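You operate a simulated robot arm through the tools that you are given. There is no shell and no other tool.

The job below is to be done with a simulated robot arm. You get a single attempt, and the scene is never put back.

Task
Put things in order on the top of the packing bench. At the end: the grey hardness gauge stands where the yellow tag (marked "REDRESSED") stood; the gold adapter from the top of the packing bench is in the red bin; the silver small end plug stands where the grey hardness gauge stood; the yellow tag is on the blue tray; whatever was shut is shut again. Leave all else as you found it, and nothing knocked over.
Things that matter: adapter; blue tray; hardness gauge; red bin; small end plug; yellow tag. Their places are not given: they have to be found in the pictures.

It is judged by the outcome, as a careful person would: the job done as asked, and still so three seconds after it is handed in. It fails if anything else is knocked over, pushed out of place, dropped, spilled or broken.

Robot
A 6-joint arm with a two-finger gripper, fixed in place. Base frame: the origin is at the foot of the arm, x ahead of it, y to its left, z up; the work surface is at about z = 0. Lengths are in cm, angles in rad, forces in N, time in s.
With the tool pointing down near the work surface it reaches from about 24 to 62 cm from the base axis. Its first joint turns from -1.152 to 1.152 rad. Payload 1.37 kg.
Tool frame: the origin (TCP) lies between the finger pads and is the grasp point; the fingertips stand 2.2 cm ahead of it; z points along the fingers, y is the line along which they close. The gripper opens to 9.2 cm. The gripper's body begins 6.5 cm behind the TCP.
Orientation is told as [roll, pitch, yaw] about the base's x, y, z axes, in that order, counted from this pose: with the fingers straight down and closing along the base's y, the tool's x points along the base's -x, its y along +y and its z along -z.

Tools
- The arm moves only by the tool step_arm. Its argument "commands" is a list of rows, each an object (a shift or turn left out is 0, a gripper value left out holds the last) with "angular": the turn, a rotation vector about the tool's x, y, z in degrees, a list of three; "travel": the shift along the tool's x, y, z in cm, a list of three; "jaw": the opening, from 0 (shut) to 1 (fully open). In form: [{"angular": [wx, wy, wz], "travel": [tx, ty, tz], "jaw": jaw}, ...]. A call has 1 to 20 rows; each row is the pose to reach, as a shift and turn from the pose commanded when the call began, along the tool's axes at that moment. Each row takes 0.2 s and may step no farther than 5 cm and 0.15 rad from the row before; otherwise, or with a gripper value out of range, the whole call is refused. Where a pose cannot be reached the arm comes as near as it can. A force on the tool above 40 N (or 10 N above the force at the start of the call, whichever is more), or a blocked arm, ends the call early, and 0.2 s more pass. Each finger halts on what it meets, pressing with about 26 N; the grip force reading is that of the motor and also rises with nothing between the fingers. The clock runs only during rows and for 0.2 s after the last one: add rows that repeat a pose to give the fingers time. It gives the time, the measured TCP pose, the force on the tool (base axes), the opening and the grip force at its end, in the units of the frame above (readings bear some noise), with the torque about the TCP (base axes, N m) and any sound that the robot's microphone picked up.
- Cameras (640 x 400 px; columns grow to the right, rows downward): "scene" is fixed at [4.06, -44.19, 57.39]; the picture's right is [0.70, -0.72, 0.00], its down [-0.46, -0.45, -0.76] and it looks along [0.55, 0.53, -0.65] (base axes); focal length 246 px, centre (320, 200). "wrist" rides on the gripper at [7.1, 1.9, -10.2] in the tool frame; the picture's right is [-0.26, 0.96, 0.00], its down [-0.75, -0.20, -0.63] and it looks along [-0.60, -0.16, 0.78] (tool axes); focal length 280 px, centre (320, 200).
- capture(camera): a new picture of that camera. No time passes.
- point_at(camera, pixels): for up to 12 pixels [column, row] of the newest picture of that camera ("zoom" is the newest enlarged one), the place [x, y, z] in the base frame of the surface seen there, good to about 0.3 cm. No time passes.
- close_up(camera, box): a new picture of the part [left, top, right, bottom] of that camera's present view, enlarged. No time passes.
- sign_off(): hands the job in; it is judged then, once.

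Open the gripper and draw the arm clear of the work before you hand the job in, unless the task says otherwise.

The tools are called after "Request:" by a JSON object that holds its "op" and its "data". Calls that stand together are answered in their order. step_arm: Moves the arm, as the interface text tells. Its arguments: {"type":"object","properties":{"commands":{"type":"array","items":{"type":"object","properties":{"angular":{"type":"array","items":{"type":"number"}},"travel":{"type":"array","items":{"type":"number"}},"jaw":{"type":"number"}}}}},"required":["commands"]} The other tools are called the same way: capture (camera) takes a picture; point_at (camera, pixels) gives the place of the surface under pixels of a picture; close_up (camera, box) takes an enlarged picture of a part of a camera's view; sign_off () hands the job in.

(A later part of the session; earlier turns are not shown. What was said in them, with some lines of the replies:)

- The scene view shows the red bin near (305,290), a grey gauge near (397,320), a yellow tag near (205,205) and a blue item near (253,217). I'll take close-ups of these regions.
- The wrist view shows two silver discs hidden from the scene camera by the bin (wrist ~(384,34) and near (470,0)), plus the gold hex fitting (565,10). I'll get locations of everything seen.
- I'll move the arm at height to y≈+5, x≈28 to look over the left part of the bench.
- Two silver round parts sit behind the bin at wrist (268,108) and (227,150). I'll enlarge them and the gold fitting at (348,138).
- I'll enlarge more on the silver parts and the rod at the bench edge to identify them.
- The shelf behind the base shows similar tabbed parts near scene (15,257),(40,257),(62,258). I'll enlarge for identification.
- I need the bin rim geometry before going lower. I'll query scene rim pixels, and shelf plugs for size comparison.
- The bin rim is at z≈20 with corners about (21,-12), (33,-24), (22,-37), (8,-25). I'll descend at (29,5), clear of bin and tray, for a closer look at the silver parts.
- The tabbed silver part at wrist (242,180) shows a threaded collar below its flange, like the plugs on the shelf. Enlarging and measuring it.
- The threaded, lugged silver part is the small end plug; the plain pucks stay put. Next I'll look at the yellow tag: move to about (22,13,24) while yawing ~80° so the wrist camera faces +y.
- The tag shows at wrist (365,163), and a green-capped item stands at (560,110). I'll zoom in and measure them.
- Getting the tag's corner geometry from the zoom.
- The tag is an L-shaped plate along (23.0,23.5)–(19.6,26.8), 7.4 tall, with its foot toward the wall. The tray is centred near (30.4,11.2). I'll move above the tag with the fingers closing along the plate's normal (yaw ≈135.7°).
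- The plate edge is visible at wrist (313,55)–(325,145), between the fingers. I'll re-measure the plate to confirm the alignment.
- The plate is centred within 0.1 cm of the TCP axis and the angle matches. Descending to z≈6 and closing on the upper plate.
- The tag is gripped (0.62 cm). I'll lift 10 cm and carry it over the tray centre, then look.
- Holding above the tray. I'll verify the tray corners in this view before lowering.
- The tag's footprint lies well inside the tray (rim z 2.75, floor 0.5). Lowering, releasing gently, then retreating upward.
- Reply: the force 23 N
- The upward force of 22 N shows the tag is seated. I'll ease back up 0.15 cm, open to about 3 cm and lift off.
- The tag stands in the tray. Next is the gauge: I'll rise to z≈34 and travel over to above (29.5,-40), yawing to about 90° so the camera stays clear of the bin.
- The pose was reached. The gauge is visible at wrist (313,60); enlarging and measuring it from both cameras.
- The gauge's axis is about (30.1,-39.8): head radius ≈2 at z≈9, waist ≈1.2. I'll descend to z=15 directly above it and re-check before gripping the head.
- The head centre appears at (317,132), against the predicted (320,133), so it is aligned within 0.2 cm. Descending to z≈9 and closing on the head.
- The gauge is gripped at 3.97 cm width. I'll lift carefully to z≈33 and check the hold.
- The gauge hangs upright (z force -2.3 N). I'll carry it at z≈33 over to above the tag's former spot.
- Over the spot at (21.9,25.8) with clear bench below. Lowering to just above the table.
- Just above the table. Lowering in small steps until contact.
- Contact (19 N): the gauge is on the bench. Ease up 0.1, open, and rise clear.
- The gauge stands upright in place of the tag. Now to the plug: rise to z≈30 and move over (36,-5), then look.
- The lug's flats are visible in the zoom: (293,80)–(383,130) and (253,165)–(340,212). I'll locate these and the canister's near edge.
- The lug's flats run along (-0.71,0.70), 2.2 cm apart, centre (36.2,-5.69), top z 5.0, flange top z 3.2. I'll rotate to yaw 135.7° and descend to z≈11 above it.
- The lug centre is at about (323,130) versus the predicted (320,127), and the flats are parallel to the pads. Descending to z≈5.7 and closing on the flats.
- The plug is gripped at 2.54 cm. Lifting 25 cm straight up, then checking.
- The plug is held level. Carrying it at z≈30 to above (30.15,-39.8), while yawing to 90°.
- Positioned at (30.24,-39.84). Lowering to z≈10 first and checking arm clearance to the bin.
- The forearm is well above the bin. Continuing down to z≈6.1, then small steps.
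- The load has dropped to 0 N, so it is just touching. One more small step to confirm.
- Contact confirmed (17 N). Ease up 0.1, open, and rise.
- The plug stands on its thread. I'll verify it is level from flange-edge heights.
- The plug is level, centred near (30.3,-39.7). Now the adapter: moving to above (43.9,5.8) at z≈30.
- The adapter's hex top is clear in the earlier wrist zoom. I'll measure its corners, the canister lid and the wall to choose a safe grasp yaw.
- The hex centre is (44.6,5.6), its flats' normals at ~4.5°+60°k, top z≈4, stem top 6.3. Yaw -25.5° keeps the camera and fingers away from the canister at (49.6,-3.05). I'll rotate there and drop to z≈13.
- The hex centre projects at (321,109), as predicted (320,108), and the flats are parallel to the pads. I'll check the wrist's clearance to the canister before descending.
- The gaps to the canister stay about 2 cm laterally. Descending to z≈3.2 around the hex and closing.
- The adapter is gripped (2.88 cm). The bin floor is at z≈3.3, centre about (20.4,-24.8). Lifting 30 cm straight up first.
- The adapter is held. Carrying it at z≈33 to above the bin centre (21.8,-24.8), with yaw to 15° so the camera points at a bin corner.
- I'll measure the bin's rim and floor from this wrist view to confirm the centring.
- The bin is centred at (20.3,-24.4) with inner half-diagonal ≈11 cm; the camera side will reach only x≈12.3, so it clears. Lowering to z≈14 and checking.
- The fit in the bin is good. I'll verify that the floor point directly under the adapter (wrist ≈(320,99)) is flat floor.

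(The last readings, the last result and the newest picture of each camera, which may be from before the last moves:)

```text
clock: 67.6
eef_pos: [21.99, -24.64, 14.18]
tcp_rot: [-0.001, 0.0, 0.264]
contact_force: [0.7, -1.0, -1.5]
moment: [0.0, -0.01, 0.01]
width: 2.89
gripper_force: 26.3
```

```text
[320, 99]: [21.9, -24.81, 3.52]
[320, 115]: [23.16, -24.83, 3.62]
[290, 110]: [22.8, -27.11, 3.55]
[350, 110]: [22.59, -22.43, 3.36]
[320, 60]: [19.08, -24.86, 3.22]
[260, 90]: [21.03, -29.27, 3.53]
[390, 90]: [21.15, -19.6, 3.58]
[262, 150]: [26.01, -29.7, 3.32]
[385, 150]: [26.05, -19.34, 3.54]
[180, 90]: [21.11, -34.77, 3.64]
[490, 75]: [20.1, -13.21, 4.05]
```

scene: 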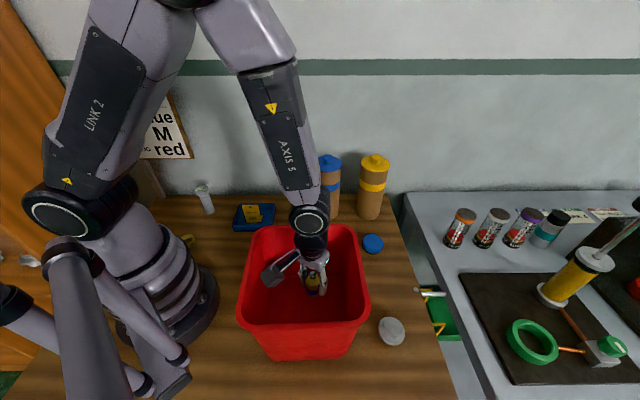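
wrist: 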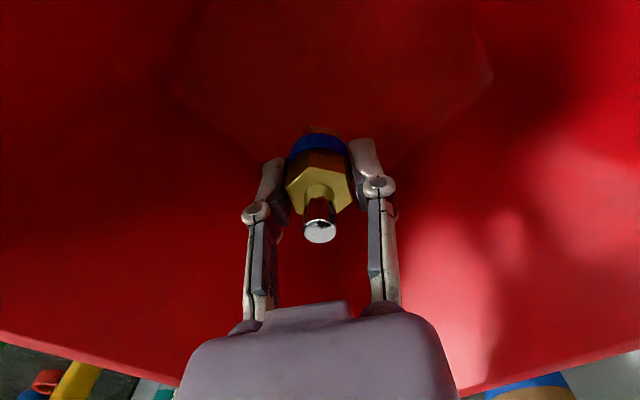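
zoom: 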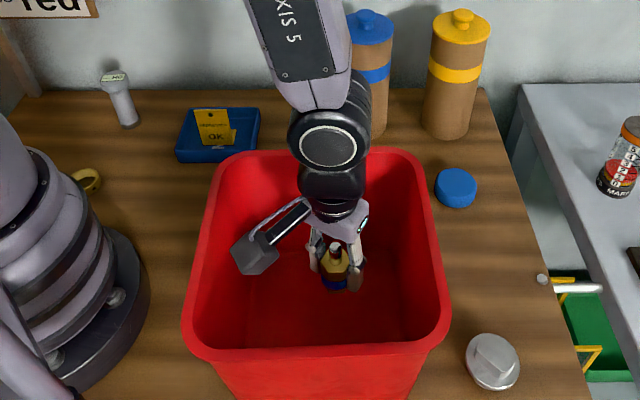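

The floor is flat at z≈3.45 below. Lowering to z≈6.9, then small steps to contact.

Request:
{"op": "step_arm", "data": {"commands": [{"travel": [0, 0, 3]}, {"travel": [0, 0, 5.5]}, {"travel": [0, 0, 6.8]}, {"travel": [0, 0, 7.2]}, {"travel": [0, 0, 7.2]}]}}

Request:
{"op": "step_arm", "data": {"commands": [{"travel": [0, 0, 0.08]}, {"travel": [0, 0, 0.15]}, {"travel": [0, 0, 0.15]}]}}

```text
clock: 68.8
eef_pos: [21.94, -24.85, 7.03]
tcp_rot: [0.001, 0.0, 0.264]
contact_force: [-0.5, -0.5, -1.1]
moment: [0.01, 0.02, 0.0]
width: 2.87
gripper_force: 25.4
```

```text
clock: 69.6
eef_pos: [21.97, -24.92, 6.84]
tcp_rot: [-0.001, 0.001, 0.264]
contact_force: [0.0, -0.6, -1.9]
moment: [-0.03, 0.02, -0.01]
width: 2.85
gripper_force: 26.0
```

Request:
{"op": "step_arm", "data": {"commands": [{"travel": [0, 0, 0.08]}, {"travel": [0, 0, 0.15]}, {"travel": [0, 0, 0.15]}]}}

```text
clock: 70.4
eef_pos: [21.81, -24.87, 6.87]
tcp_rot: [-0.002, -0.001, 0.263]
contact_force: [-1.0, 0.6, 0.6]
moment: [-0.01, -0.01, 0.01]
width: 2.89
gripper_force: 25.7
```

Request:
{"op": "step_arm", "data": {"commands": [{"travel": [0, 0, 0.05]}, {"travel": [0, 0, 0.1]}, {"travel": [0, 0, 0.1]}]}}

```text
clock: 71.2
eef_pos: [22.07, -24.89, 6.73]
tcp_rot: [-0.001, 0.0, 0.264]
contact_force: [0.1, 3.4, 16.1]
moment: [0.03, -0.05, -0.09]
width: 2.86
gripper_force: 25.8
```

Contact (16 N) on the bin floor. Ease up 0.1, open gently to ~5 cm, and rise straight out.

Request:
{"op": "step_arm", "data": {"commands": [{"travel": [0, 0, -0.1]}, {"travel": [0, 0, -0.1], "jaw": 0.42}, {"travel": [0, 0, -0.1], "jaw": 0.55}, {"travel": [0, 0, -0.1]}, {"travel": [0, 0, -0.1]}, {"travel": [0, 0, -2]}, {"travel": [0, 0, -5.5]}, {"travel": [0, 0, -10]}, {"travel": [0, 0, -14.5]}, {"travel": [0, 0, -19]}, {"travel": [0, 0, -23.5]}, {"travel": [0, 0, -28]}, {"travel": [0, 0, -28]}]}}

Request:
{"op": "capture", "data": {"camera": "wrist"}}

Request:
{"op": "capture", "data": {"camera": "scene"}}

```text
clock: 74.0
eef_pos: [21.88, -24.66, 34.72]
tcp_rot: [0.001, 0.0, 0.263]
contact_force: [-0.2, 0.9, -0.2]
moment: [-0.04, 0.01, -0.04]
width: 5.06
gripper_force: 0.1
```

```text
taken
```

wrist: 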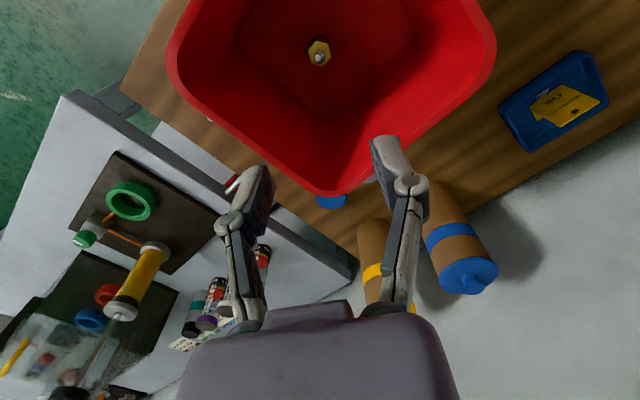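

```text
taken
```

scene: 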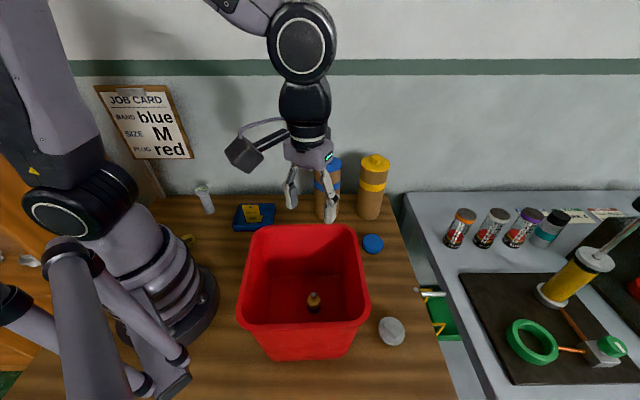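

The adapter stands in the bin. I'll draw the arm back to its starting area, open the gripper, and make a final check.

Request:
{"op": "step_arm", "data": {"commands": [{"travel": [-4, -1.1, -1], "jaw": 1}, {"travel": [-8, -2.2, -2]}, {"travel": [-12, -3.2, -2.3]}, {"travel": [-16, -4.3, -2.3]}, {"travel": [-17.4, -4.7, -2.3]}, {"travel": [-17.4, -4.7, -2.3]}]}}

Request:
{"op": "capture", "data": {"camera": "scene"}}

Request:
{"op": "close_up", "data": {"camera": "scene", "box": [150, 140, 450, 360]}}

Request:
{"op": "close_up", "data": {"camera": "scene", "box": [170, 160, 290, 240]}}

```text
clock: 75.4
eef_pos: [39.95, -24.86, 37.13]
tcp_rot: [0.001, 0.0, 0.265]
contact_force: [0.5, 0.7, 1.4]
moment: [-0.01, 0.0, 0.02]
width: 9.19
gripper_force: 0.1
```

```text
taken
```

scene: 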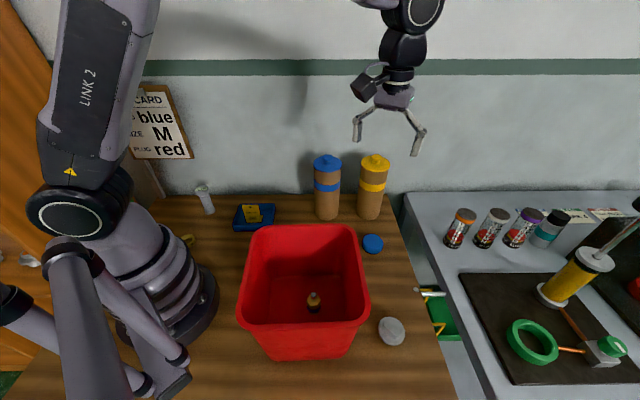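

```text
1.82 times, centred on (300, 250) of scene
```

zoom: 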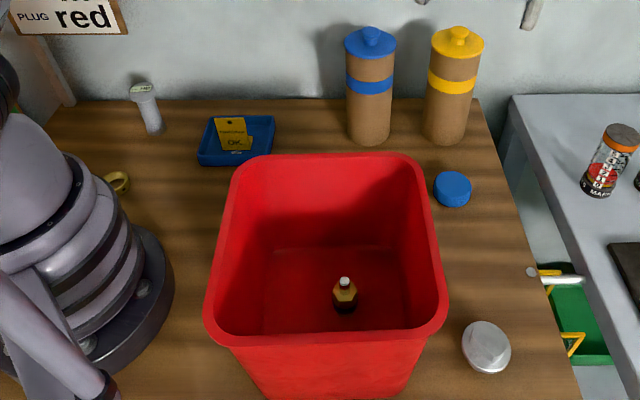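

```text
5.00 times, centred on (230, 200) of scene
```

zoom: 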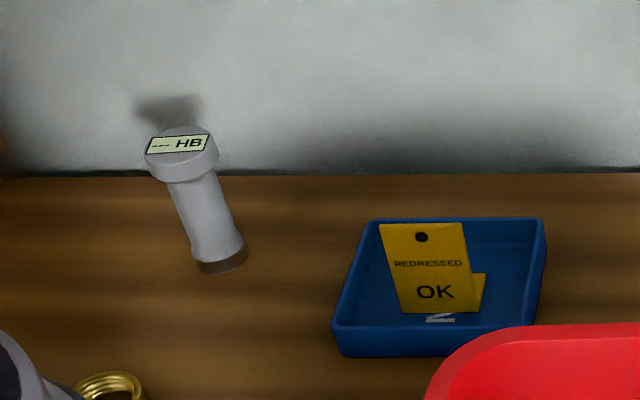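

Everything is in place. The gauge stands where the tag was (scene 205,200) and the tag stands in the blue tray. The adapter is in the red bin and the plug stands at the gauge's old spot (391,331). The gripper is open and the arm is clear, so I'm handing in.

Request:
{"op": "sign_off", "data": {}}

```text
The job is handed in.
```

All four moves on the packing bench are done, and I have handed the job in. The last pictures show everything standing and nothing else moved.

- **Hardness gauge:** it stands upright where the yellow tag stood, at about (21.9, 25.7).
- **Gold adapter:** it stands on the floor of the red bin.
- **Small end plug:** it stands level where the gauge stood, at about (30.3, -39.7), within about 0.2 cm of the gauge's position.
- **Yellow tag:** it stands inside the blue tray.

I opened nothing during the job, so there was nothing to shut again. The gripper is open and the arm is back near its starting position.

Two identifications were my judgement from the pictures:

- **Plug:** I took the silver part with the threaded base and raised lug as the small end plug, because it matches the plugs on the shelf. I left the plain grey and blue pucks alone.
- **Adapter:** I took the gold hex fitting with the blue band as the adapter, rather than the gold ring by the arm's base.
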